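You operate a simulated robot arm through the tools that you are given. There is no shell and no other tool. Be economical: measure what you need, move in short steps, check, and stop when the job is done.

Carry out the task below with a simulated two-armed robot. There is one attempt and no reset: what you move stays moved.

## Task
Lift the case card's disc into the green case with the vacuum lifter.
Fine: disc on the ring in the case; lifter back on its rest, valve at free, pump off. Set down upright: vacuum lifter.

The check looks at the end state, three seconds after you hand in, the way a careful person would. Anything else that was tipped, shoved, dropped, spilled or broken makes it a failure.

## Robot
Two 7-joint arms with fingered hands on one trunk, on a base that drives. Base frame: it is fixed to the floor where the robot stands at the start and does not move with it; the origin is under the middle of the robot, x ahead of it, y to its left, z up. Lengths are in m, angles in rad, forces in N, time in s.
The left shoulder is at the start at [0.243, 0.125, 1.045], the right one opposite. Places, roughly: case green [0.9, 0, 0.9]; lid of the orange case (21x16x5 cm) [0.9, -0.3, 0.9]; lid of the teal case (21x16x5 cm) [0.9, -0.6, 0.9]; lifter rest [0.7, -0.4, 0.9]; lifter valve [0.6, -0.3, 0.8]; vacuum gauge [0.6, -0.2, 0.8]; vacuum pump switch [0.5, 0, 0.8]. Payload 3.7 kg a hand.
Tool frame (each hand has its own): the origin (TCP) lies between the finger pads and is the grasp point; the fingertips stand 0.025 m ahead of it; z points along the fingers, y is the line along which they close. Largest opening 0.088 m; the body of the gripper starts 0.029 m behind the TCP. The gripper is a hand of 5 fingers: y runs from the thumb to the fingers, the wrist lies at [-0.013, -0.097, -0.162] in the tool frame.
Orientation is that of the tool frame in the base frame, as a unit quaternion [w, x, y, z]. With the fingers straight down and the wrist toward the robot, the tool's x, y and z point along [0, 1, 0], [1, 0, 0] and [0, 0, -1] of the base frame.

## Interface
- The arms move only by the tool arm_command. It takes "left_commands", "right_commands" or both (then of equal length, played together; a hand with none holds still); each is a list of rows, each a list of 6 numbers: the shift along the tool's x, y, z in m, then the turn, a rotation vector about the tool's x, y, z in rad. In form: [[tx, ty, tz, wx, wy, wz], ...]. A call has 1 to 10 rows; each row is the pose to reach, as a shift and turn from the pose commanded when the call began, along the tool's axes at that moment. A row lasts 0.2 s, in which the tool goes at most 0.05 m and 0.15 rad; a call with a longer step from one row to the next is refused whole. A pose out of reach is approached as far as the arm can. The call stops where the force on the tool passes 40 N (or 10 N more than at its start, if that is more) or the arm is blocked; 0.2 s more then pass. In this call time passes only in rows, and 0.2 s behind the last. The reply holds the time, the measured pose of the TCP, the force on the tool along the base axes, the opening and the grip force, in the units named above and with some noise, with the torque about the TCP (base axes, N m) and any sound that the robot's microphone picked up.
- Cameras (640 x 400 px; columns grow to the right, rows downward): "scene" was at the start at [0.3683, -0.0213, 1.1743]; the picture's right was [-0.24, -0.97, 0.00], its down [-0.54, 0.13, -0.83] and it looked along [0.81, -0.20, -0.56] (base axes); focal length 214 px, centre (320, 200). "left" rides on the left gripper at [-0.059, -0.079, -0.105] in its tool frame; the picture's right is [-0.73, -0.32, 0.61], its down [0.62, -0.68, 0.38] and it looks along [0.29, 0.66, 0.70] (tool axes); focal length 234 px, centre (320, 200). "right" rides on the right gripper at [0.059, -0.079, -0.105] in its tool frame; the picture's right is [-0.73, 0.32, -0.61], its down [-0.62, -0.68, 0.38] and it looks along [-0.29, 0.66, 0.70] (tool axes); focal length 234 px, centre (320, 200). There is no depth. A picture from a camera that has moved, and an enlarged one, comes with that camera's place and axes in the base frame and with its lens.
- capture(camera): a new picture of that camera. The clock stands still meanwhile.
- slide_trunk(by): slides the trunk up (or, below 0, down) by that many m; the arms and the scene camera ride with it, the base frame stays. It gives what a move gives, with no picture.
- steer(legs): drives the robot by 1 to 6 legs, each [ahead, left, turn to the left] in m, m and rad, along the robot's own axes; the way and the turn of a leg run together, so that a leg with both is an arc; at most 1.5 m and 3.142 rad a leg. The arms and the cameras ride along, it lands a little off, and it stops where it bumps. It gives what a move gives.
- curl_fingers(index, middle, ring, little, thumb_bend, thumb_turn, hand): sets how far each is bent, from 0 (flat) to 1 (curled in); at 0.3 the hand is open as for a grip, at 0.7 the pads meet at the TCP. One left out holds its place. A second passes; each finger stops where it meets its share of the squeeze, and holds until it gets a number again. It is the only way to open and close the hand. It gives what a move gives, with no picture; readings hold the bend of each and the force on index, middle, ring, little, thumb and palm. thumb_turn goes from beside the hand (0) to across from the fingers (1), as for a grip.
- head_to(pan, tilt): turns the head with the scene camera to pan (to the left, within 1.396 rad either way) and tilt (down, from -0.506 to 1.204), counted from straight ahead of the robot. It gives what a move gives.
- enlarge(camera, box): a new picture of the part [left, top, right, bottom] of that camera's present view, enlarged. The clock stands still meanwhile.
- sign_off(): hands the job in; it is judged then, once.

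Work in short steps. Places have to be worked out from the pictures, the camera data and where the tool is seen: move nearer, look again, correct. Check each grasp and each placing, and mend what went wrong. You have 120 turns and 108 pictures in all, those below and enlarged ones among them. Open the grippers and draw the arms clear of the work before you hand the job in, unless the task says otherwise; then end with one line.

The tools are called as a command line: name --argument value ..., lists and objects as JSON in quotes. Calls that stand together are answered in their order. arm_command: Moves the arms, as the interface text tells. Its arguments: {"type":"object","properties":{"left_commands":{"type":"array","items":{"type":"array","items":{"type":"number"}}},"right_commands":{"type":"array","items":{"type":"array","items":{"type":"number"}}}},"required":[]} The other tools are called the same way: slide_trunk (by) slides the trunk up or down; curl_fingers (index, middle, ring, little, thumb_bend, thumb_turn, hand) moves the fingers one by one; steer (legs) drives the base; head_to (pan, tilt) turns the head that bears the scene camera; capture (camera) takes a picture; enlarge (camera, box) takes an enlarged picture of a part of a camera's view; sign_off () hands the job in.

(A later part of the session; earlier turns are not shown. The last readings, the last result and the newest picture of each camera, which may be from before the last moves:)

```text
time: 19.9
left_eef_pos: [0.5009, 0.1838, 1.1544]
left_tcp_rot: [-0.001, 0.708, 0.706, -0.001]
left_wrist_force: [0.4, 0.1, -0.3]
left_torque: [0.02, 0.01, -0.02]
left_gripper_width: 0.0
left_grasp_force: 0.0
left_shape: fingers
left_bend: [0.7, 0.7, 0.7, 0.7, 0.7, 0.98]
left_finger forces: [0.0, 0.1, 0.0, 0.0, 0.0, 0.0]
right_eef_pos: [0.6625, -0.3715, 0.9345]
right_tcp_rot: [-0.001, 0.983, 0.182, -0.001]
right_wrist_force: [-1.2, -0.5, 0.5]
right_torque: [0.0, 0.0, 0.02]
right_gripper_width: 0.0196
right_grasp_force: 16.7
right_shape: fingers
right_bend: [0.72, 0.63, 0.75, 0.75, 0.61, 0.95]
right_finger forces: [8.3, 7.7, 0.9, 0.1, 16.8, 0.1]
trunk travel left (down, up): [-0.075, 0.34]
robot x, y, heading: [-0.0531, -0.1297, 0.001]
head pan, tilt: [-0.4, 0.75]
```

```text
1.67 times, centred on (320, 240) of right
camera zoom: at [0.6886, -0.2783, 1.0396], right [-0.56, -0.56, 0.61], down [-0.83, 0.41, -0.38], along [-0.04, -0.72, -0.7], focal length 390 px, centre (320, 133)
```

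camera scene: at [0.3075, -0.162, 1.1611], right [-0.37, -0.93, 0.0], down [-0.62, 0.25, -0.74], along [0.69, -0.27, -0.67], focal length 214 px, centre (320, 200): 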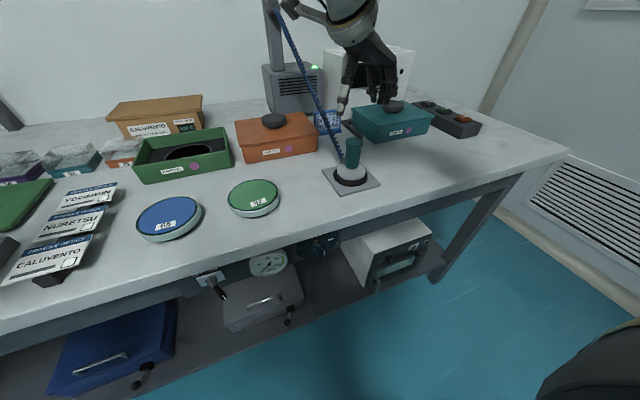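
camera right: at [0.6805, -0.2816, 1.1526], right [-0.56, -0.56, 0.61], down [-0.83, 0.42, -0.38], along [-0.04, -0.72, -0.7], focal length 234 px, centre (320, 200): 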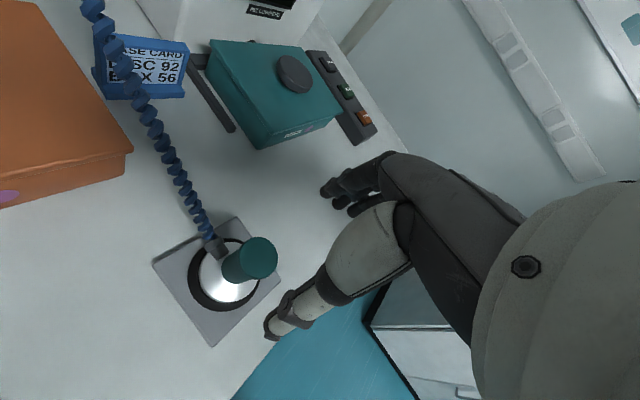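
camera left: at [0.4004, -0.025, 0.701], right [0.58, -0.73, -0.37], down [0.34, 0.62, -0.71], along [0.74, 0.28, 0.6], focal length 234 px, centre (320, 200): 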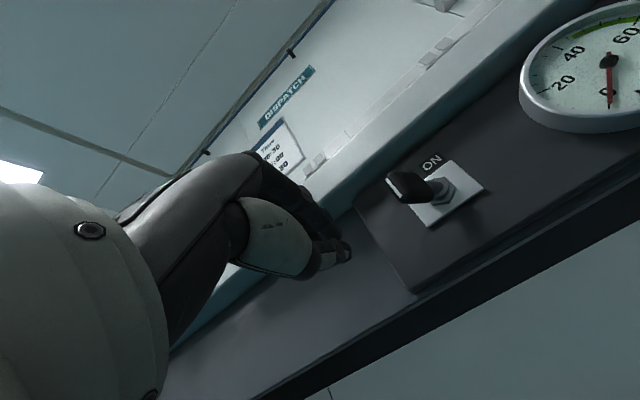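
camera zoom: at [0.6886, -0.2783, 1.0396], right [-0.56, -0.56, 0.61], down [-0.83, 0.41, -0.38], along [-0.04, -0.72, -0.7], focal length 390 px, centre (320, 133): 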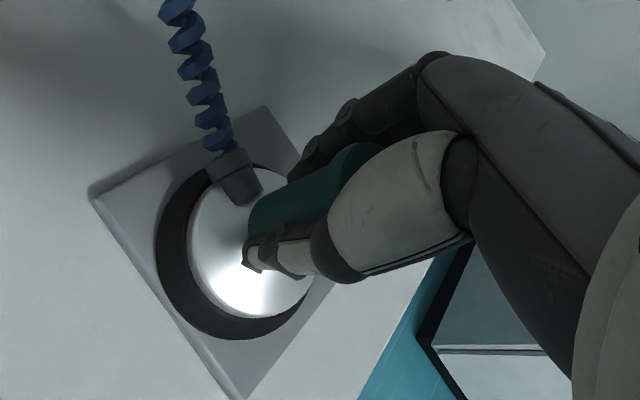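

Grip is on thumb/index/middle (17 N); the lifter slid about 1 cm on its rest while centring. I lift it 4 cm and check level.

arm_command --right_commands '[[0, 0, -0.01, 0, 0, 0], [0, 0, -0.025, 0, 0, 0], [0, 0, -0.045, 0, 0, 0]]'

enlarge --camera "scene" --box '[300, 90, 420, 210]'

enlarge --camera "right" --box '[200, 120, 440, 360]'

```text
time: 20.7
left_eef_pos: [0.5011, 0.1826, 1.1535]
left_tcp_rot: [-0.002, 0.708, 0.706, 0.0]
left_wrist_force: [-0.3, 0.2, -0.6]
left_torque: [-0.04, 0.02, 0.02]
left_gripper_width: 0.0
left_grasp_force: 0.0
left_shape: fingers
left_bend: [0.7, 0.7, 0.7, 0.7, 0.7, 0.98]
left_finger forces: [0.0, 0.1, 0.0, 0.0, 0.0, 0.1]
right_eef_pos: [0.6633, -0.3738, 0.9812]
right_tcp_rot: [-0.001, 0.983, 0.182, -0.002]
right_wrist_force: [-0.7, 0.7, -2.4]
right_torque: [0.0, -0.03, 0.0]
right_gripper_width: 0.0197
right_grasp_force: 17.0
right_shape: fingers
right_bend: [0.72, 0.63, 0.75, 0.75, 0.61, 0.95]
right_finger forces: [8.3, 7.7, 1.0, 0.0, 16.8, 0.1]
trunk travel left (down, up): [-0.075, 0.34]
robot x, y, heading: [-0.0564, -0.1299, -0.007]
head pan, tilt: [-0.4, 0.75]
```

```text
3.33 times, centred on (360, 150) of scene
camera zoom: at [0.3048, -0.1664, 1.1643], right [-0.42, -0.91, 0.0], down [-0.59, 0.27, -0.76], along [0.69, -0.32, -0.65], focal length 715 px, centre (187, 367)
```

zoom: 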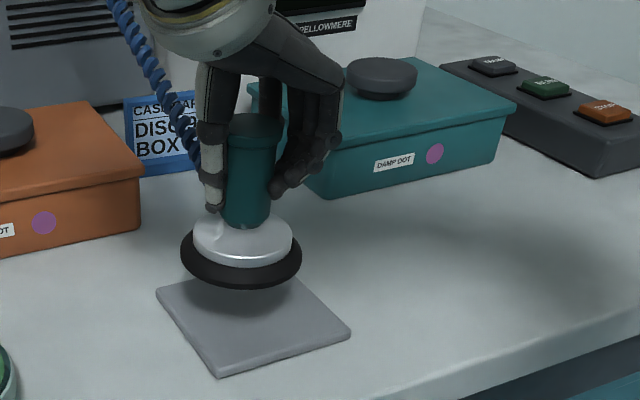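

```text
1.67 times, centred on (320, 240) of right
camera zoom: at [0.6879, -0.2785, 1.0856], right [-0.56, -0.56, 0.61], down [-0.83, 0.41, -0.38], along [-0.04, -0.72, -0.7], focal length 390 px, centre (320, 133)
```

zoom: 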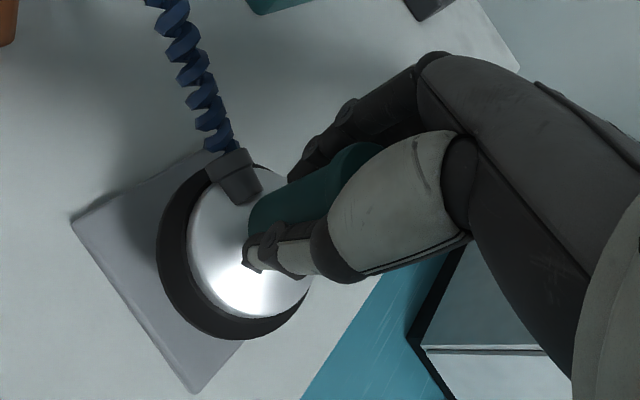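

Lifter is off the rest, level, ~2.4 N. I carry it over disc 92 (centre ≈ (0.649,-0.158)), 2 cm higher.

arm_command --right_commands '[[0.0145, -0.0385, -0.02, 0, 0, 0], [0.029, -0.077, -0.02, 0, 0, 0], [0.0436, -0.1156, -0.02, 0, 0, 0], [0.058, -0.154, -0.02, 0, 0, 0], [0.0727, -0.1927, -0.02, 0, 0, 0]]'

head_to --pan -0.1 --tilt 0.8

capture --camera "scene"

capture --camera "right"

```text
time: 21.9
left_eef_pos: [0.5, 0.183, 1.1548]
left_tcp_rot: [-0.002, 0.708, 0.706, 0.0]
left_wrist_force: [0.4, -0.8, 0.2]
left_torque: [-0.03, 0.02, 0.02]
left_gripper_width: 0.0
left_grasp_force: 0.1
left_shape: fingers
left_bend: [0.7, 0.7, 0.7, 0.7, 0.7, 0.98]
left_finger forces: [0.1, 0.0, 0.0, 0.0, 0.0, 0.0]
right_eef_pos: [0.6259, -0.2875, 0.9886]
right_tcp_rot: [-0.001, 0.983, 0.182, -0.001]
right_wrist_force: [-0.4, -0.1, -2.2]
right_torque: [-0.06, -0.01, 0.02]
right_gripper_width: 0.0192
right_grasp_force: 16.3
right_shape: fingers
right_bend: [0.72, 0.63, 0.75, 0.75, 0.61, 0.95]
right_finger forces: [8.3, 7.4, 0.8, 0.0, 16.5, 0.0]
right hand out of reach, approached as far as the arm can: row 2, 3, 4, 5
trunk travel left (down, up): [-0.075, 0.34]
robot x, y, heading: [-0.0551, -0.1277, -0.003]
head pan, tilt: [-0.4, 0.75]
```

```text
time: 22.7
left_eef_pos: [0.5017, 0.1837, 1.1546]
left_tcp_rot: [-0.002, 0.708, 0.706, 0.0]
left_wrist_force: [0.4, -0.2, 0.2]
left_torque: [-0.03, 0.0, -0.01]
left_gripper_width: 0.0
left_grasp_force: 0.0
left_shape: fingers
left_bend: [0.7, 0.7, 0.7, 0.7, 0.7, 0.98]
left_finger forces: [0.0, 0.0, 0.0, 0.0, 0.1, 0.0]
right_eef_pos: [0.6258, -0.2873, 0.9897]
right_tcp_rot: [0.0, 0.983, 0.182, -0.001]
right_wrist_force: [-0.1, 0.8, -2.2]
right_torque: [0.0, -0.02, -0.03]
right_gripper_width: 0.0194
right_grasp_force: 16.7
right_shape: fingers
right_bend: [0.72, 0.63, 0.75, 0.75, 0.61, 0.95]
right_finger forces: [8.3, 7.4, 0.7, 0.1, 16.5, 0.1]
trunk travel left (down, up): [-0.075, 0.34]
robot x, y, heading: [-0.0567, -0.129, -0.009]
head pan, tilt: [-0.099, 0.799]
```

```text
70 pictures are left
camera scene: at [0.3085, -0.1399, 1.1564], right [-0.11, -0.99, 0.0], down [-0.71, 0.08, -0.7], along [0.69, -0.07, -0.72], focal length 214 px, centre (320, 200)
```

scene: 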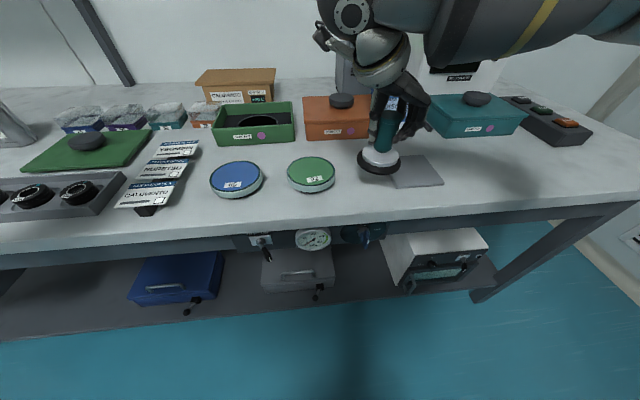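

```text
69 pictures are left
camera right: at [0.6515, -0.1938, 1.0934], right [-0.56, -0.56, 0.61], down [-0.83, 0.41, -0.38], along [-0.04, -0.72, -0.7], focal length 234 px, centre (320, 200)
```

right: 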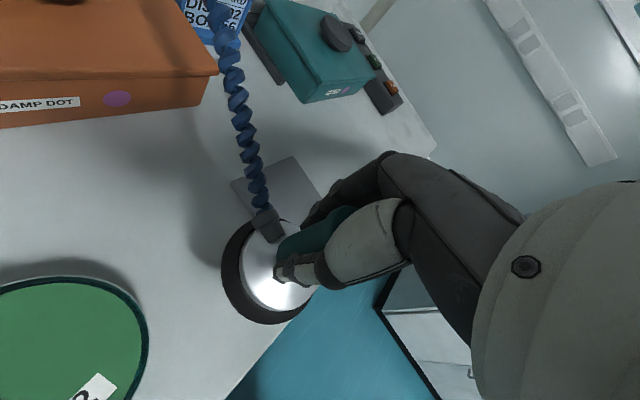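

The arm ran out of reach with this wrist yaw at y≈-0.29. I step the command back to a reachable pose, then will drive the base left instead.

arm_command --right_commands '[[-0.0145, 0.0385, 0, 0, 0, 0], [-0.029, 0.077, 0, 0, 0, 0], [-0.0436, 0.1156, 0, 0, 0, 0]]'

```text
time: 23.5
left_eef_pos: [0.5011, 0.1827, 1.1548]
left_tcp_rot: [-0.001, 0.709, 0.705, 0.0]
left_wrist_force: [-0.4, 0.3, 1.3]
left_torque: [0.03, 0.01, -0.02]
left_gripper_width: 0.0001
left_grasp_force: 0.1
left_shape: fingers
left_bend: [0.7, 0.7, 0.7, 0.7, 0.7, 0.98]
left_finger forces: [0.0, 0.0, 0.0, 0.0, 0.0, 0.0]
right_eef_pos: [0.6273, -0.4111, 0.9872]
right_tcp_rot: [-0.001, 0.983, 0.182, -0.001]
right_wrist_force: [-0.1, 0.0, -2.1]
right_torque: [-0.03, -0.03, 0.01]
right_gripper_width: 0.0194
right_grasp_force: 16.2
right_shape: fingers
right_bend: [0.73, 0.63, 0.75, 0.75, 0.61, 0.95]
right_finger forces: [8.3, 7.5, 0.8, 0.0, 16.3, 0.0]
trunk travel left (down, up): [-0.075, 0.34]
robot x, y, heading: [-0.0521, -0.1286, -0.006]
head pan, tilt: [-0.099, 0.799]
```

Commands rebase on the measured pose. The lifter hangs clear at cup z≈0.92; I drive left 0.21 and ahead 0.03 so disc 92 falls into the comfortable reach.

steer --legs '[[0.03, 0.21, 0]]'

head_to --pan -0.35 --tilt 0.8

capture --camera "scene"

capture --camera "right"

```text
time: 25.1
left_eef_pos: [0.5326, 0.3909, 1.1536]
left_tcp_rot: [-0.001, 0.709, 0.705, 0.0]
left_wrist_force: [-0.2, -0.4, 0.1]
left_torque: [-0.01, -0.01, -0.01]
left_gripper_width: 0.0
left_grasp_force: 0.0
left_shape: fingers
left_bend: [0.7, 0.7, 0.7, 0.7, 0.7, 0.98]
left_finger forces: [0.1, 0.0, 0.0, 0.0, 0.1, 0.0]
right_eef_pos: [0.6585, -0.2035, 0.9874]
right_tcp_rot: [-0.001, 0.983, 0.183, -0.003]
right_wrist_force: [0.1, 0.0, -3.0]
right_torque: [0.01, 0.01, 0.0]
right_gripper_width: 0.0194
right_grasp_force: 17.4
right_shape: fingers
right_bend: [0.73, 0.63, 0.75, 0.75, 0.61, 0.95]
right_finger forces: [8.3, 7.5, 0.8, 0.0, 16.4, 0.1]
trunk travel left (down, up): [-0.075, 0.34]
robot x, y, heading: [-0.021, 0.0777, -0.009]
head pan, tilt: [-0.099, 0.799]
```

```text
time: 25.9
left_eef_pos: [0.5326, 0.3891, 1.1526]
left_tcp_rot: [-0.001, 0.708, 0.706, 0.0]
left_wrist_force: [-0.3, 0.9, -0.7]
left_torque: [0.03, 0.01, 0.02]
left_gripper_width: 0.0
left_grasp_force: 0.1
left_shape: fingers
left_bend: [0.7, 0.7, 0.7, 0.7, 0.7, 0.98]
left_finger forces: [0.0, 0.1, 0.1, 0.0, 0.1, 0.1]
right_eef_pos: [0.6578, -0.204, 0.9877]
right_tcp_rot: [-0.001, 0.983, 0.182, -0.001]
right_wrist_force: [0.6, 1.0, -2.3]
right_torque: [-0.02, -0.03, 0.02]
right_gripper_width: 0.0191
right_grasp_force: 16.7
right_shape: fingers
right_bend: [0.73, 0.63, 0.75, 0.75, 0.61, 0.95]
right_finger forces: [8.3, 7.6, 0.7, 0.0, 16.3, 0.0]
trunk travel left (down, up): [-0.075, 0.34]
robot x, y, heading: [-0.0232, 0.0748, -0.005]
head pan, tilt: [-0.351, 0.799]
```

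```text
68 pictures are left
camera scene: at [0.337, 0.0484, 1.158], right [-0.32, -0.95, 0.0], down [-0.67, 0.22, -0.71], along [0.67, -0.22, -0.7], focal length 214 px, centre (320, 200)
```

scene: 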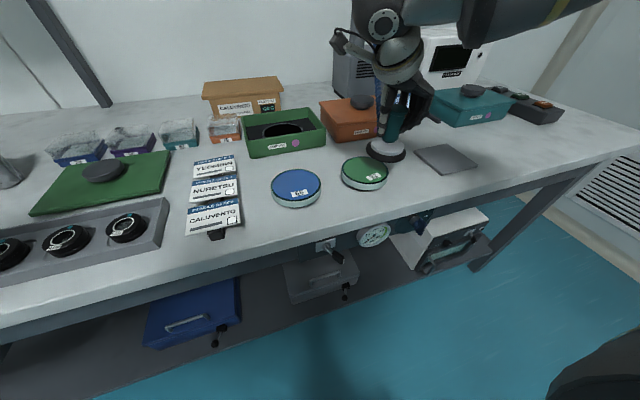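

```text
67 pictures are left
camera right: at [0.6843, -0.1105, 1.0921], right [-0.56, -0.56, 0.61], down [-0.83, 0.41, -0.38], along [-0.04, -0.72, -0.7], focal length 234 px, centre (320, 200)
```

right: 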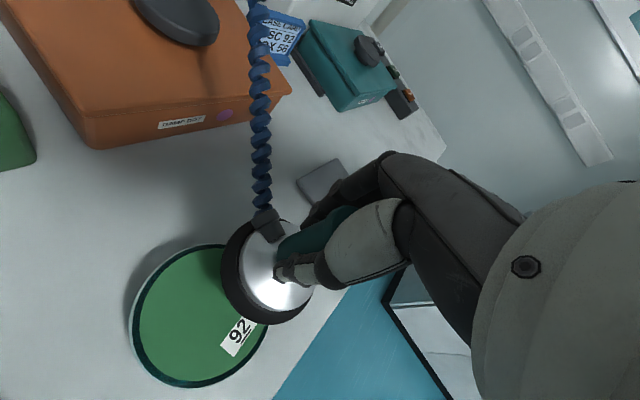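

Disc centre ≈(0.652,-0.153), cup centre ≈ TCP+(-0.005,+0.010). I shift +0.041 in y at the same height and check.

arm_command --right_commands '[[0.007, -0.019, 0, 0, 0, 0], [0.014, -0.0386, 0, 0, 0, 0]]'

enlarge --camera "scene" --box '[310, 90, 430, 210]'

enlarge --camera "right" --box '[160, 180, 400, 380]'

```text
time: 26.5
left_eef_pos: [0.5328, 0.3898, 1.1543]
left_tcp_rot: [-0.001, 0.709, 0.705, 0.0]
left_wrist_force: [0.1, -0.2, 0.6]
left_torque: [-0.03, 0.01, 0.01]
left_gripper_width: 0.0
left_grasp_force: 0.1
left_shape: fingers
left_bend: [0.7, 0.7, 0.7, 0.7, 0.7, 0.98]
left_finger forces: [0.1, 0.0, 0.0, 0.0, 0.0, 0.0]
right_eef_pos: [0.658, -0.1631, 0.9872]
right_tcp_rot: [-0.001, 0.983, 0.181, -0.002]
right_wrist_force: [-0.6, -0.4, -3.6]
right_torque: [-0.01, -0.03, 0.0]
right_gripper_width: 0.0191
right_grasp_force: 15.8
right_shape: fingers
right_bend: [0.73, 0.63, 0.75, 0.75, 0.61, 0.95]
right_finger forces: [8.3, 7.6, 0.8, 0.0, 16.5, 0.0]
trunk travel left (down, up): [-0.075, 0.34]
robot x, y, heading: [-0.0223, 0.0764, -0.004]
head pan, tilt: [-0.351, 0.799]
```

```text
3.33 times, centred on (370, 150) of scene
camera zoom: at [0.3372, 0.047, 1.1592], right [-0.34, -0.94, 0.0], down [-0.65, 0.23, -0.72], along [0.68, -0.24, -0.69], focal length 715 px, centre (153, 367)
```

zoom: 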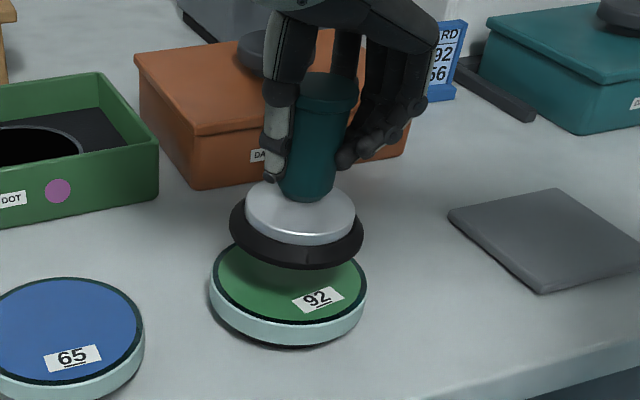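

```text
2.00 times, centred on (280, 280) of right
camera zoom: at [0.6836, -0.0689, 1.0917], right [-0.56, -0.56, 0.61], down [-0.83, 0.41, -0.38], along [-0.04, -0.72, -0.7], focal length 468 px, centre (400, 40)
```

zoom: 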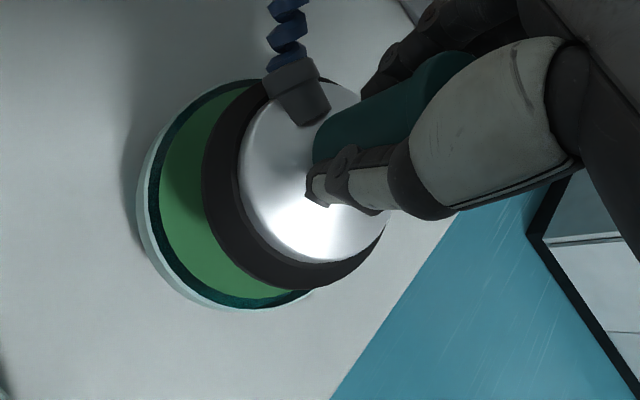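

Projected descent lands the cup on the disc centre in both views. I lower 3 cm, then in small steps to contact.

arm_command --right_commands '[[0, 0, 0.015, 0, 0, 0], [0, 0, 0.03, 0, 0, 0]]'

enlarge --camera "scene" --box '[310, 90, 430, 210]'

```text
time: 27.1
left_eef_pos: [0.532, 0.3892, 1.1534]
left_tcp_rot: [-0.002, 0.709, 0.705, -0.001]
left_wrist_force: [0.2, 0.5, -0.7]
left_torque: [0.01, -0.02, 0.01]
left_gripper_width: 0.0001
left_grasp_force: 0.0
left_shape: fingers
left_bend: [0.7, 0.7, 0.7, 0.7, 0.7, 0.98]
left_finger forces: [0.0, 0.1, 0.1, 0.0, 0.0, 0.1]
right_eef_pos: [0.6587, -0.163, 0.9581]
right_tcp_rot: [-0.001, 0.983, 0.181, -0.001]
right_wrist_force: [0.0, 0.0, -2.0]
right_torque: [-0.01, -0.01, 0.02]
right_gripper_width: 0.0196
right_grasp_force: 16.6
right_shape: fingers
right_bend: [0.73, 0.63, 0.75, 0.75, 0.61, 0.95]
right_finger forces: [8.2, 7.7, 0.7, 0.0, 16.3, 0.0]
trunk travel left (down, up): [-0.075, 0.34]
robot x, y, heading: [-0.0239, 0.0777, -0.009]
head pan, tilt: [-0.351, 0.799]
```

```text
3.33 times, centred on (370, 150) of scene
camera zoom: at [0.3373, 0.0469, 1.1589], right [-0.33, -0.94, 0.0], down [-0.66, 0.23, -0.72], along [0.68, -0.24, -0.69], focal length 715 px, centre (153, 367)
```

zoom: 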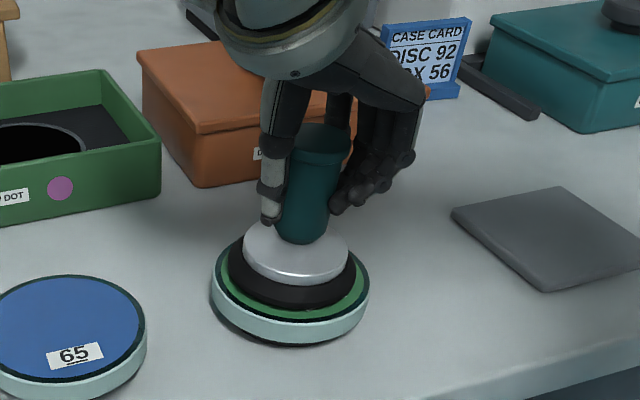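

Cup is nearly on the disc and centred. I go down in 2 mm steps.

arm_command --right_commands '[[0, 0, 0.002, 0, 0, 0], [0, 0, 0.004, 0, 0, 0]]'

arm_command --right_commands '[[0, 0, 0.002, 0, 0, 0]]'

```text
time: 27.7
left_eef_pos: [0.5324, 0.3888, 1.1533]
left_tcp_rot: [-0.001, 0.709, 0.705, 0.0]
left_wrist_force: [0.1, 0.6, 0.3]
left_torque: [0.0, 0.01, -0.01]
left_gripper_width: 0.0
left_grasp_force: 0.1
left_shape: fingers
left_bend: [0.7, 0.7, 0.7, 0.7, 0.7, 0.98]
left_finger forces: [0.0, 0.0, 0.1, 0.1, 0.1, 0.0]
right_eef_pos: [0.6569, -0.1636, 0.9525]
right_tcp_rot: [0.0, 0.983, 0.182, -0.001]
right_wrist_force: [-0.3, 0.3, -2.2]
right_torque: [-0.03, 0.01, -0.04]
right_gripper_width: 0.0194
right_grasp_force: 16.5
right_shape: fingers
right_bend: [0.73, 0.63, 0.75, 0.75, 0.61, 0.95]
right_finger forces: [8.3, 7.6, 0.7, 0.0, 16.3, 0.1]
trunk travel left (down, up): [-0.075, 0.34]
robot x, y, heading: [-0.0232, 0.0774, -0.004]
head pan, tilt: [-0.351, 0.799]
```

```text
time: 28.1
left_eef_pos: [0.5336, 0.3893, 1.1545]
left_tcp_rot: [0.0, 0.709, 0.706, 0.0]
left_wrist_force: [0.3, 0.0, 1.0]
left_torque: [0.0, -0.04, 0.01]
left_gripper_width: 0.0
left_grasp_force: 0.0
left_shape: fingers
left_bend: [0.7, 0.7, 0.7, 0.7, 0.7, 0.98]
left_finger forces: [0.1, 0.1, 0.0, 0.1, 0.0, 0.1]
right_eef_pos: [0.6575, -0.1631, 0.952]
right_tcp_rot: [0.0, 0.983, 0.182, 0.0]
right_wrist_force: [1.6, -0.3, 1.4]
right_torque: [-0.03, 0.06, -0.03]
right_gripper_width: 0.0192
right_grasp_force: 17.3
right_shape: fingers
right_bend: [0.73, 0.63, 0.75, 0.75, 0.61, 0.95]
right_finger forces: [8.4, 8.0, 0.7, 0.0, 17.3, 0.0]
trunk travel left (down, up): [-0.075, 0.34]
robot x, y, heading: [-0.0256, 0.0734, -0.01]
head pan, tilt: [-0.351, 0.799]
```

Contact (force reversed to +1.4 N). I open the right hand and raise it straight up, leaving the lifter standing on the disc.

curl_fingers --hand "right" --index 0.3 --middle 0.3 --ring 0.3 --little 0.3 --thumb_bend 0.3

enlarge --camera "scene" --box '[310, 90, 430, 210]'

```text
time: 29.1
left_eef_pos: [0.5312, 0.3898, 1.1534]
left_tcp_rot: [-0.001, 0.709, 0.705, 0.001]
left_wrist_force: [0.4, -0.7, 0.3]
left_torque: [0.02, -0.04, -0.01]
left_gripper_width: 0.0
left_grasp_force: 0.0
left_shape: fingers
left_bend: [0.7, 0.7, 0.7, 0.7, 0.7, 0.98]
left_finger forces: [0.0, 0.0, 0.0, 0.0, 0.0, 0.0]
right_eef_pos: [0.6575, -0.1636, 0.9509]
right_tcp_rot: [-0.001, 0.983, 0.182, -0.001]
right_wrist_force: [0.1, 0.3, -0.7]
right_torque: [-0.01, -0.01, -0.01]
right_gripper_width: 0.0843
right_grasp_force: 0.1
right_shape: fingers
right_bend: [0.3, 0.3, 0.3, 0.3, 0.3, 0.97]
right_finger forces: [0.1, 0.0, 0.0, 0.0, 0.0, 0.0]
trunk travel left (down, up): [-0.075, 0.34]
robot x, y, heading: [-0.0188, 0.0774, -0.007]
head pan, tilt: [-0.351, 0.799]
```

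```text
3.33 times, centred on (370, 150) of scene
camera zoom: at [0.3369, 0.047, 1.1591], right [-0.33, -0.94, 0.0], down [-0.65, 0.23, -0.72], along [0.68, -0.24, -0.69], focal length 715 px, centre (153, 367)
```

zoom: 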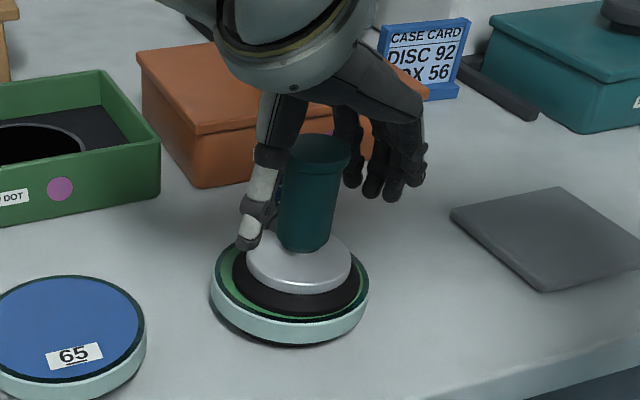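

Lifter stands on disc 92, well inside its rim. I raise the right hand and back the robot to the valve-working position.

arm_command --right_commands '[[0, 0, -0.04, 0, 0, 0], [0, 0, -0.08, 0, 0, 0], [0, 0, -0.12, 0, 0, 0], [0, 0, -0.16, 0, 0, 0]]'

steer --legs '[[-0.23, -0.2, 0]]'

head_to --pan -0.2 --tilt 0.6

capture --camera "scene"

```text
time: 30.1
left_eef_pos: [0.5315, 0.3905, 1.1546]
left_tcp_rot: [-0.001, 0.709, 0.706, 0.0]
left_wrist_force: [-0.3, 0.2, 0.0]
left_torque: [0.0, 0.01, -0.01]
left_gripper_width: 0.0
left_grasp_force: 0.0
left_shape: fingers
left_bend: [0.7, 0.7, 0.7, 0.7, 0.7, 0.98]
left_finger forces: [0.0, 0.0, 0.0, 0.0, 0.0, 0.0]
right_eef_pos: [0.6575, -0.1617, 1.1115]
right_tcp_rot: [-0.001, 0.983, 0.183, -0.001]
right_wrist_force: [-0.3, 0.6, 0.7]
right_torque: [-0.01, 0.02, -0.02]
right_gripper_width: 0.0843
right_grasp_force: 0.1
right_shape: fingers
right_bend: [0.3, 0.3, 0.3, 0.3, 0.3, 0.97]
right_finger forces: [0.1, 0.0, 0.1, 0.0, 0.0, 0.0]
trunk travel left (down, up): [-0.075, 0.34]
robot x, y, heading: [-0.021, 0.0752, -0.009]
head pan, tilt: [-0.351, 0.799]
```

```text
time: 32.2
left_eef_pos: [0.3025, 0.1891, 1.1529]
left_tcp_rot: [-0.002, 0.709, 0.705, 0.0]
left_wrist_force: [0.3, 0.0, 0.3]
left_torque: [0.0, -0.01, 0.03]
left_gripper_width: 0.0
left_grasp_force: 0.1
left_shape: fingers
left_bend: [0.7, 0.7, 0.7, 0.7, 0.7, 0.98]
left_finger forces: [0.0, 0.1, 0.0, 0.1, 0.0, 0.0]
right_eef_pos: [0.4278, -0.3599, 1.1111]
right_tcp_rot: [0.0, 0.983, 0.182, -0.001]
right_wrist_force: [-0.4, 0.3, 0.5]
right_torque: [0.01, 0.02, 0.01]
right_gripper_width: 0.0847
right_grasp_force: 0.1
right_shape: fingers
right_bend: [0.3, 0.3, 0.3, 0.3, 0.3, 0.97]
right_finger forces: [0.1, 0.0, 0.0, 0.1, 0.1, 0.1]
trunk travel left (down, up): [-0.075, 0.34]
robot x, y, heading: [-0.2541, -0.1233, -0.007]
head pan, tilt: [-0.351, 0.799]
```

```text
time: 32.9
left_eef_pos: [0.3021, 0.1899, 1.1534]
left_tcp_rot: [-0.002, 0.709, 0.705, 0.0]
left_wrist_force: [0.1, 0.4, -1.1]
left_torque: [-0.03, -0.04, -0.01]
left_gripper_width: 0.0001
left_grasp_force: 0.0
left_shape: fingers
left_bend: [0.7, 0.7, 0.7, 0.7, 0.7, 0.98]
left_finger forces: [0.0, 0.0, 0.0, 0.1, 0.0, 0.0]
right_eef_pos: [0.4274, -0.3599, 1.1106]
right_tcp_rot: [-0.001, 0.983, 0.182, -0.001]
right_wrist_force: [0.0, 0.2, -0.8]
right_torque: [-0.02, 0.0, 0.01]
right_gripper_width: 0.0843
right_grasp_force: 0.2
right_shape: fingers
right_bend: [0.3, 0.3, 0.3, 0.3, 0.3, 0.97]
right_finger forces: [0.0, 0.0, 0.0, 0.0, 0.0, 0.1]
trunk travel left (down, up): [-0.075, 0.34]
robot x, y, heading: [-0.2536, -0.1221, -0.004]
head pan, tilt: [-0.201, 0.6]
```

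```text
62 pictures are left
camera scene: at [0.1158, -0.1428, 1.1732], right [-0.21, -0.98, 0.0], down [-0.55, 0.12, -0.82], along [0.81, -0.17, -0.57], focal length 214 px, centre (320, 200)
```

scene: 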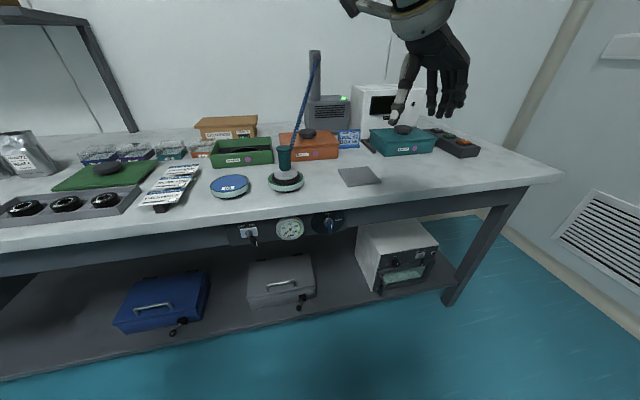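

Pump is on and lifter stands on the disc. I'll use the right index side as a pusher on the knob's lower end (push +y → clockwise to GRIP): first undo the yaw and pull back, closing the hand.

arm_command --right_commands '[[-0.013, -0.005, 0, 0, 0, -0.134], [-0.027, -0.01, 0, 0, 0, -0.267], [-0.04, -0.016, 0, 0, 0, -0.4], [-0.054, -0.021, 0, 0, 0, -0.534], [-0.067, -0.026, 0, 0, 0, -0.667], [-0.081, -0.031, 0, 0, 0, -0.8], [-0.094, -0.037, 0, 0, 0, -0.934], [-0.108, -0.042, 0, 0, 0, -1.067], [-0.121, -0.047, 0, 0, 0, -1.2]]'

curl_fingers --hand "right" --index 0.7 --middle 0.7 --ring 0.7 --little 0.7 --thumb_bend 0.7

```text
time: 34.9
left_eef_pos: [0.3018, 0.1899, 1.1544]
left_tcp_rot: [-0.002, 0.709, 0.706, 0.0]
left_wrist_force: [0.1, 0.0, 0.2]
left_torque: [0.0, 0.01, 0.0]
left_gripper_width: 0.0
left_grasp_force: 0.0
left_shape: fingers
left_bend: [0.7, 0.7, 0.7, 0.7, 0.7, 0.98]
left_finger forces: [0.1, 0.0, 0.0, 0.0, 0.1, 0.0]
right_eef_pos: [0.2968, -0.3604, 1.1127]
right_tcp_rot: [0.0, 0.708, 0.706, -0.001]
right_wrist_force: [0.0, 0.2, 0.3]
right_torque: [0.0, 0.01, 0.01]
right_gripper_width: 0.0847
right_grasp_force: 0.0
right_shape: fingers
right_bend: [0.3, 0.3, 0.3, 0.3, 0.3, 0.97]
right_finger forces: [0.0, 0.1, 0.1, 0.0, 0.0, 0.0]
trunk travel left (down, up): [-0.075, 0.34]
robot x, y, heading: [-0.2549, -0.1207, -0.004]
head pan, tilt: [-0.201, 0.6]
```

```text
time: 35.9
left_eef_pos: [0.3021, 0.1895, 1.1551]
left_tcp_rot: [-0.001, 0.709, 0.705, -0.001]
left_wrist_force: [0.0, 0.1, -0.1]
left_torque: [0.0, 0.0, 0.02]
left_gripper_width: 0.0
left_grasp_force: 0.1
left_shape: fingers
left_bend: [0.7, 0.7, 0.7, 0.7, 0.7, 0.98]
left_finger forces: [0.0, 0.0, 0.0, 0.0, 0.0, 0.0]
right_eef_pos: [0.2971, -0.3595, 1.1103]
right_tcp_rot: [-0.001, 0.709, 0.705, -0.001]
right_wrist_force: [0.2, 0.2, 0.3]
right_torque: [-0.01, 0.01, 0.0]
right_gripper_width: 0.0001
right_grasp_force: 0.0
right_shape: fingers
right_bend: [0.7, 0.7, 0.7, 0.7, 0.7, 0.97]
right_finger forces: [0.1, 0.0, 0.1, 0.0, 0.1, 0.0]
trunk travel left (down, up): [-0.075, 0.34]
robot x, y, heading: [-0.253, -0.1197, -0.002]
head pan, tilt: [-0.201, 0.6]
```

Now I pitch the right hand forward and lower it to about (0.43,-0.33,0.745).

arm_command --right_commands '[[0.003, 0.0133, 0.0365, -0.15, 0, 0], [0.006, 0.0266, 0.073, -0.3, 0, 0], [0.009, 0.04, 0.1095, -0.45, 0, 0], [0.012, 0.0532, 0.146, -0.6, 0, 0], [0.015, 0.0665, 0.1825, -0.75, 0, 0], [0.018, 0.08, 0.219, -0.9, 0, 0], [0.021, 0.093, 0.2555, -1.05, 0, 0], [0.024, 0.1064, 0.292, -1.2, 0, 0], [0.027, 0.12, 0.3285, -1.35, 0, 0], [0.03, 0.133, 0.365, -1.5, 0, 0]]'

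capture --camera "right"

enlarge --camera "scene" --box '[220, 180, 420, 310]'

```text
time: 38.1
left_eef_pos: [0.302, 0.1911, 1.1535]
left_tcp_rot: [-0.002, 0.709, 0.705, -0.001]
left_wrist_force: [0.1, 0.3, 0.1]
left_torque: [-0.01, -0.01, -0.02]
left_gripper_width: 0.0
left_grasp_force: 0.1
left_shape: fingers
left_bend: [0.7, 0.7, 0.7, 0.7, 0.7, 0.98]
left_finger forces: [0.1, 0.0, 0.0, 0.0, 0.0, 0.1]
right_eef_pos: [0.4407, -0.3353, 0.7607]
right_tcp_rot: [0.48, 0.519, 0.519, 0.481]
right_wrist_force: [-0.2, -0.2, 0.3]
right_torque: [-0.04, -0.02, -0.02]
right_gripper_width: 0.0
right_grasp_force: 0.0
right_shape: fingers
right_bend: [0.7, 0.7, 0.7, 0.7, 0.7, 0.97]
right_finger forces: [0.1, 0.1, 0.0, 0.0, 0.1, 0.0]
right hand out of reach, approached as far as the arm can: row 2, 3, 4, 5, 6, 10
trunk travel left (down, up): [-0.075, 0.34]
robot x, y, heading: [-0.2517, -0.1232, -0.007]
head pan, tilt: [-0.201, 0.6]
```

```text
61 pictures are left
camera right: at [0.3289, -0.277, 0.6894], right [-0.58, -0.73, 0.37], down [0.33, -0.62, -0.71], along [0.74, -0.29, 0.6], focal length 234 px, centre (320, 200)
```

right: 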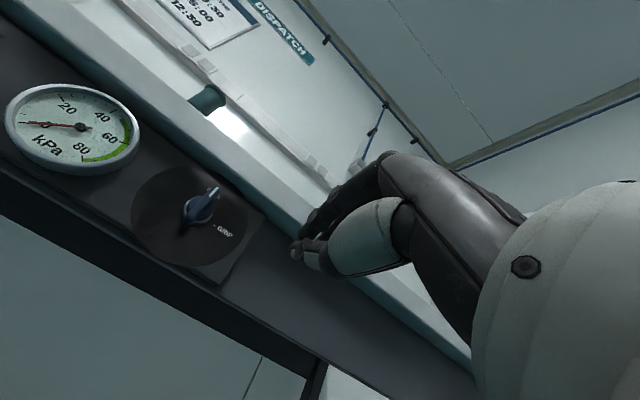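

```text
3.08 times, centred on (320, 245) of scene
camera zoom: at [0.1159, -0.1428, 1.1732], right [-0.21, -0.98, 0.0], down [-0.55, 0.12, -0.82], along [0.81, -0.17, -0.57], focal length 660 px, centre (320, 62)
```

zoom: 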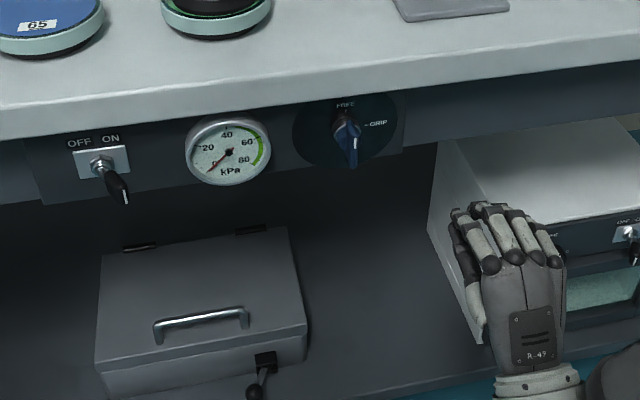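

Now a close look at the knob to fix its axis and extent.

enlarge --camera "right" --box '[130, 150, 290, 290]'

enlarge --camera "scene" --box '[305, 200, 355, 240]'

```text
2.86 times, centred on (210, 220) of right
camera zoom: at [0.3289, -0.277, 0.6894], right [-0.58, -0.73, 0.37], down [0.33, -0.62, -0.71], along [0.74, -0.29, 0.6], focal length 669 px, centre (634, 143)
```

zoom: 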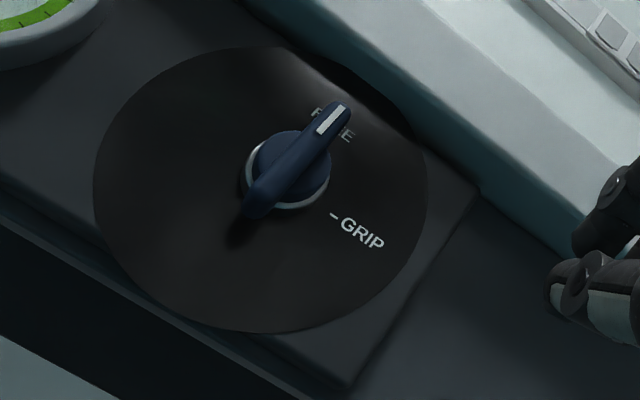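

```text
10.00 times, centred on (330, 220) of scene
camera zoom: at [0.1159, -0.1428, 1.1732], right [-0.21, -0.98, 0.0], down [-0.55, 0.12, -0.82], along [0.81, -0.17, -0.57], focal length 2145 px, centre (220, 0)
```

zoom: 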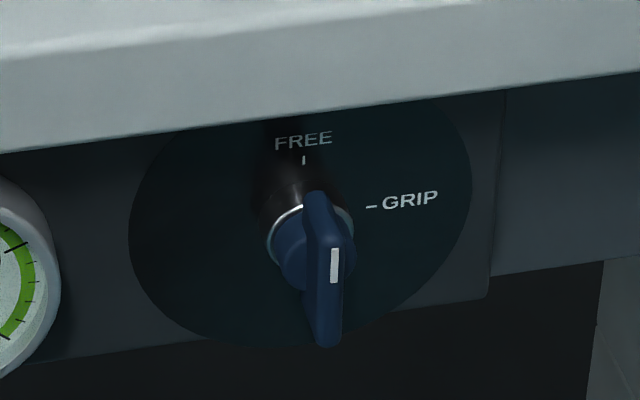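

Knob bar spans z 0.753–0.793 at y≈-0.264, front x≈0.542. The arm is at its low limit, so I lower the trunk 4 cm, then bring the fist to the right of the bar's lower end.

slide_trunk --by -0.04

```text
time: 39.0
left_eef_pos: [0.3008, 0.191, 1.1145]
left_tcp_rot: [-0.001, 0.708, 0.706, 0.0]
left_wrist_force: [-0.5, 1.4, -0.3]
left_torque: [-0.02, 0.0, -0.05]
left_gripper_width: 0.0
left_grasp_force: 0.2
left_shape: fingers
left_bend: [0.7, 0.7, 0.7, 0.7, 0.7, 0.98]
left_finger forces: [0.1, 0.0, 0.0, 0.0, 0.0, 0.1]
right_eef_pos: [0.44, -0.335, 0.721]
right_tcp_rot: [0.483, 0.519, 0.516, 0.481]
right_wrist_force: [-0.4, -0.7, 0.0]
right_torque: [-0.01, 0.02, -0.02]
right_gripper_width: 0.0
right_grasp_force: 0.2
right_shape: fingers
right_bend: [0.7, 0.7, 0.7, 0.7, 0.7, 0.97]
right_finger forces: [0.0, 0.0, 0.0, 0.1, 0.0, 0.0]
trunk travel left (down, up): [-0.035, 0.38]
robot x, y, heading: [-0.2498, -0.1256, -0.003]
head pan, tilt: [-0.201, 0.6]
```

arm_command --right_commands '[[0.0, 0.02, 0.03, 0, 0, 0], [0.015, 0.038, 0.06, 0, 0, 0], [0.03, 0.038, 0.088, 0, 0, 0]]'

enlarge --camera "right" --box '[80, 100, 400, 300]'

enlarge --camera "scene" --box '[290, 180, 390, 260]'

```text
time: 39.8
left_eef_pos: [0.3016, 0.1894, 1.1134]
left_tcp_rot: [-0.002, 0.709, 0.705, 0.0]
left_wrist_force: [-0.4, -0.7, 0.2]
left_torque: [0.0, -0.01, 0.0]
left_gripper_width: 0.0
left_grasp_force: 0.1
left_shape: fingers
left_bend: [0.7, 0.7, 0.7, 0.7, 0.7, 0.98]
left_finger forces: [0.1, 0.1, 0.0, 0.0, 0.0, 0.1]
right_eef_pos: [0.5319, -0.305, 0.7515]
right_tcp_rot: [0.482, 0.52, 0.517, 0.48]
right_wrist_force: [-0.5, 0.5, 0.5]
right_torque: [-0.01, 0.02, -0.01]
right_gripper_width: 0.0
right_grasp_force: 0.1
right_shape: fingers
right_bend: [0.7, 0.7, 0.7, 0.7, 0.7, 0.97]
right_finger forces: [0.0, 0.1, 0.0, 0.0, 0.1, 0.1]
trunk travel left (down, up): [-0.035, 0.38]
robot x, y, heading: [-0.2507, -0.122, -0.003]
head pan, tilt: [-0.201, 0.6]
```

```text
2.00 times, centred on (240, 200) of right
camera zoom: at [0.4197, -0.2468, 0.6807], right [-0.58, -0.72, 0.37], down [0.33, -0.62, -0.71], along [0.74, -0.29, 0.6], focal length 468 px, centre (480, 200)
```

zoom: 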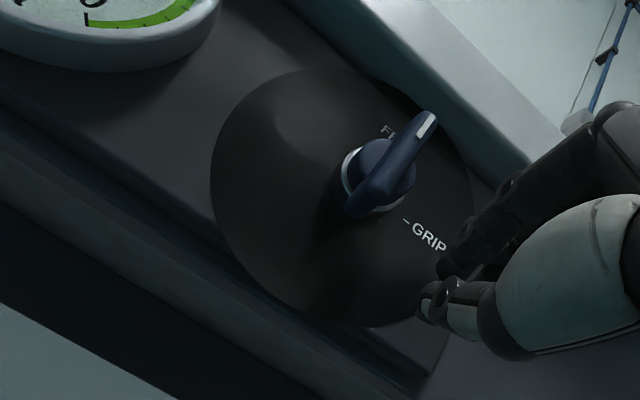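

```text
5.00 times, centred on (340, 220) of scene
camera zoom: at [0.1472, -0.1427, 1.1263], right [-0.21, -0.98, 0.0], down [-0.55, 0.12, -0.82], along [0.81, -0.17, -0.57], focal length 1072 px, centre (220, 100)
```

zoom: 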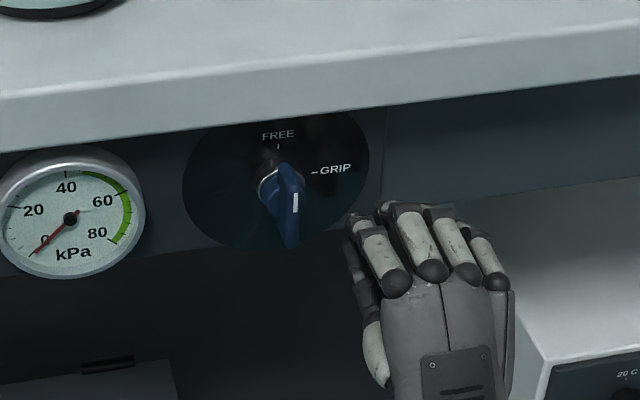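

Index tip is level with the bar's lower half and right of it. I sweep +y with a slight rise at the end.

arm_command --right_commands '[[0.018, 0.003, 0.003, 0, 0, 0], [0.028, 0.001, 0.003, 0, 0, 0], [0.036, -0.001, 0.003, 0, 0, 0], [0.044, -0.001, 0.003, 0, 0, 0], [0.052, 0.001, 0.003, 0, 0, 0], [0.06, 0.004, 0.003, 0, 0, 0]]'

enlarge --camera "scene" --box '[270, 180, 390, 260]'

enlarge --camera "right" --box '[180, 100, 400, 300]'

```text
time: 41.1
left_eef_pos: [0.3042, 0.1895, 1.1128]
left_tcp_rot: [-0.004, 0.709, 0.706, 0.0]
left_wrist_force: [-0.4, 0.1, 0.0]
left_torque: [0.0, 0.0, -0.01]
left_gripper_width: 0.0002
left_grasp_force: 0.0
left_shape: fingers
left_bend: [0.7, 0.7, 0.7, 0.7, 0.7, 0.98]
left_finger forces: [0.0, 0.0, 0.0, 0.0, 0.0, 0.0]
right_eef_pos: [0.5323, -0.251, 0.7539]
right_tcp_rot: [0.48, 0.521, 0.52, 0.477]
right_wrist_force: [-15.0, -7.3, -20.3]
right_torque: [0.37, -0.08, -0.26]
right_gripper_width: 0.0
right_grasp_force: 12.5
right_shape: fingers
right_bend: [0.7, 0.71, 0.71, 0.7, 0.7, 0.97]
right_finger forces: [3.5, 13.3, 8.3, 0.1, 0.0, 0.1]
right hand out of reach, approached as far as the arm can: row 6
trunk travel left (down, up): [-0.035, 0.38]
robot x, y, heading: [-0.2536, -0.1261, -0.003]
head pan, tilt: [-0.201, 0.6]
```

```text
5.00 times, centred on (330, 220) of scene
camera zoom: at [0.148, -0.144, 1.1256], right [-0.21, -0.98, 0.0], down [-0.55, 0.12, -0.82], along [0.81, -0.17, -0.57], focal length 1072 px, centre (270, 100)
```

zoom: 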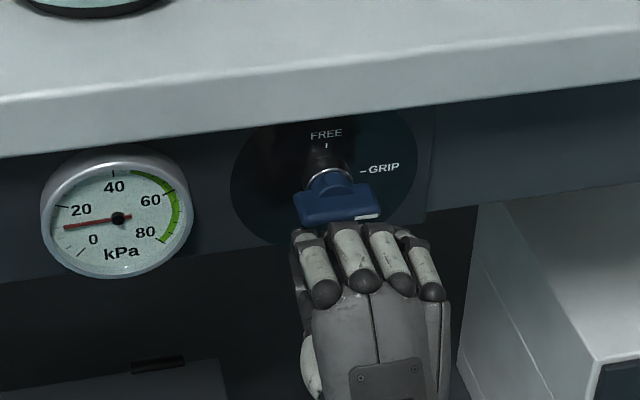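

```text
2.00 times, centred on (290, 200) of right
camera zoom: at [0.4204, -0.1915, 0.6836], right [-0.58, -0.72, 0.37], down [0.32, -0.63, -0.71], along [0.75, -0.29, 0.6], focal length 468 px, centre (380, 200)
```

zoom: 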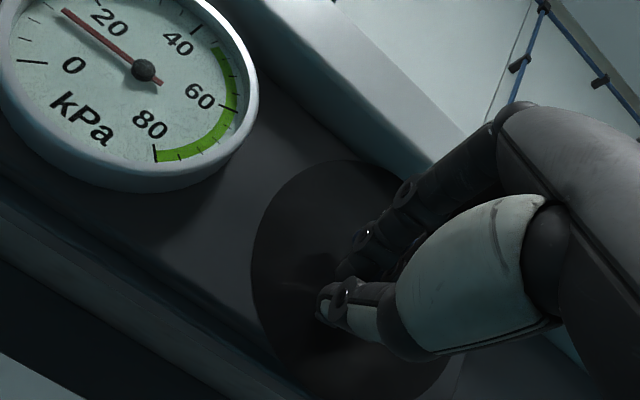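

Valve turned to GRIP and vacuum rises. I back the fist out (down a bit, then toward the robot) and watch the gauge.

arm_command --right_commands '[[0, -0.012, -0.005, 0, 0, 0], [-0.01, -0.012, -0.045, 0, 0, 0], [-0.02, -0.01, -0.09, 0, 0, 0], [-0.03, -0.01, -0.13, 0, 0, 0]]'

enlarge --camera "scene" --box '[230, 160, 390, 260]'

```text
time: 42.1
left_eef_pos: [0.3029, 0.1905, 1.1136]
left_tcp_rot: [-0.001, 0.709, 0.706, -0.001]
left_wrist_force: [-0.1, 0.4, -0.6]
left_torque: [0.03, 0.0, 0.0]
left_gripper_width: 0.0004
left_grasp_force: 0.1
left_shape: fingers
left_bend: [0.7, 0.7, 0.7, 0.7, 0.7, 0.98]
left_finger forces: [0.1, 0.0, 0.1, 0.0, 0.1, 0.1]
right_eef_pos: [0.4027, -0.2794, 0.7589]
right_tcp_rot: [0.483, 0.519, 0.516, 0.481]
right_wrist_force: [0.0, -0.1, -0.3]
right_torque: [0.01, -0.04, -0.06]
right_gripper_width: 0.0001
right_grasp_force: 0.0
right_shape: fingers
right_bend: [0.7, 0.7, 0.7, 0.7, 0.7, 0.97]
right_finger forces: [0.0, 0.1, 0.0, 0.0, 0.1, 0.0]
right hand out of reach, approached as far as the arm can: row 1
trunk travel left (down, up): [-0.035, 0.38]
robot x, y, heading: [-0.2517, -0.1215, -0.006]
head pan, tilt: [-0.201, 0.6]
```

```text
4.00 times, centred on (310, 210) of scene
camera zoom: at [0.1468, -0.143, 1.1266], right [-0.21, -0.98, 0.0], down [-0.55, 0.12, -0.83], along [0.81, -0.17, -0.56], focal length 858 px, centre (360, 160)
```

zoom: 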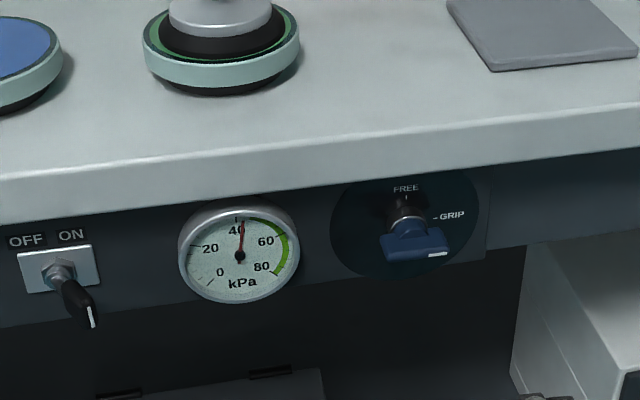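

Vacuum is at ~43 kPa and rising. I restore the hand to its raised, finger-down pose and the trunk to its height.

arm_command --right_commands '[[-0.005, 0.035, -0.01, 0.15, 0, 0], [-0.01, 0.07, -0.02, 0.3, 0, 0], [-0.015, 0.105, -0.03, 0.45, 0, 0], [-0.02, 0.14, -0.04, 0.6, 0, 0], [-0.03, 0.18, -0.05, 0.75, 0, 0], [-0.04, 0.22, -0.06, 0.9, 0, 0], [-0.05, 0.255, -0.065, 1.05, 0, 0], [-0.06, 0.29, -0.07, 1.2, 0, 0], [-0.07, 0.325, -0.075, 1.35, 0, 0], [-0.08, 0.35, -0.08, 1.5, 0, 0]]'

slide_trunk --by 0.04

enlarge --camera "scene" --box '[230, 130, 390, 260]'

```text
time: 44.4
left_eef_pos: [0.3016, 0.1907, 1.1143]
left_tcp_rot: [-0.001, 0.709, 0.706, 0.001]
left_wrist_force: [-0.3, 0.1, -0.1]
left_torque: [-0.01, -0.01, 0.01]
left_gripper_width: 0.0
left_grasp_force: 0.0
left_shape: fingers
left_bend: [0.7, 0.7, 0.7, 0.7, 0.7, 0.98]
left_finger forces: [0.0, 0.0, 0.0, 0.0, 0.0, 0.0]
right_eef_pos: [0.3493, -0.3589, 1.1143]
right_tcp_rot: [-0.003, 0.708, 0.706, -0.001]
right_wrist_force: [0.2, -0.4, 0.1]
right_torque: [-0.02, 0.02, 0.0]
right_gripper_width: 0.0
right_grasp_force: 0.0
right_shape: fingers
right_bend: [0.7, 0.7, 0.7, 0.7, 0.7, 0.97]
right_finger forces: [0.0, 0.1, 0.0, 0.1, 0.0, 0.1]
right hand out of reach, approached as far as the arm can: row 3, 4, 5, 6, 7
trunk travel left (down, up): [-0.035, 0.38]
robot x, y, heading: [-0.253, -0.1224, -0.003]
head pan, tilt: [-0.201, 0.6]
```

```text
time: 45.2
left_eef_pos: [0.304, 0.1907, 1.1518]
left_tcp_rot: [-0.002, 0.709, 0.705, -0.001]
left_wrist_force: [0.6, -0.7, 0.6]
left_torque: [-0.01, 0.04, -0.02]
left_gripper_width: 0.0
left_grasp_force: 0.1
left_shape: fingers
left_bend: [0.7, 0.7, 0.7, 0.7, 0.7, 0.98]
left_finger forces: [0.0, 0.0, 0.0, 0.0, 0.0, 0.1]
right_eef_pos: [0.3494, -0.3587, 1.1512]
right_tcp_rot: [-0.003, 0.71, 0.705, -0.002]
right_wrist_force: [0.1, -0.4, -2.1]
right_torque: [-0.02, -0.02, 0.02]
right_gripper_width: 0.0
right_grasp_force: 0.1
right_shape: fingers
right_bend: [0.7, 0.7, 0.7, 0.7, 0.7, 0.97]
right_finger forces: [0.0, 0.0, 0.0, 0.0, 0.0, 0.1]
trunk travel left (down, up): [-0.075, 0.34]
robot x, y, heading: [-0.2509, -0.1244, -0.008]
head pan, tilt: [-0.201, 0.6]
```

```text
3.08 times, centred on (310, 195) of scene
camera zoom: at [0.117, -0.1427, 1.1727], right [-0.2, -0.98, 0.0], down [-0.55, 0.12, -0.82], along [0.81, -0.17, -0.57], focal length 660 px, centre (351, 215)
```

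zoom: 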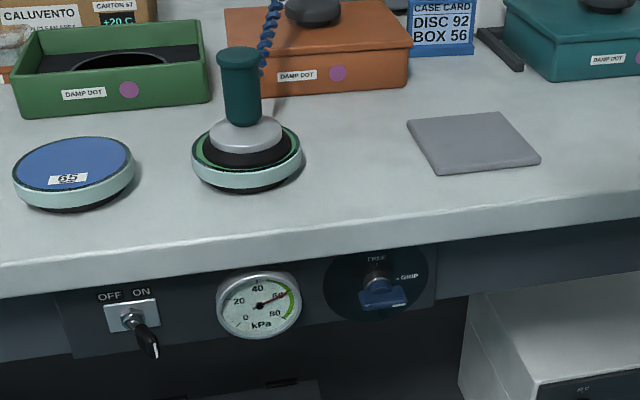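

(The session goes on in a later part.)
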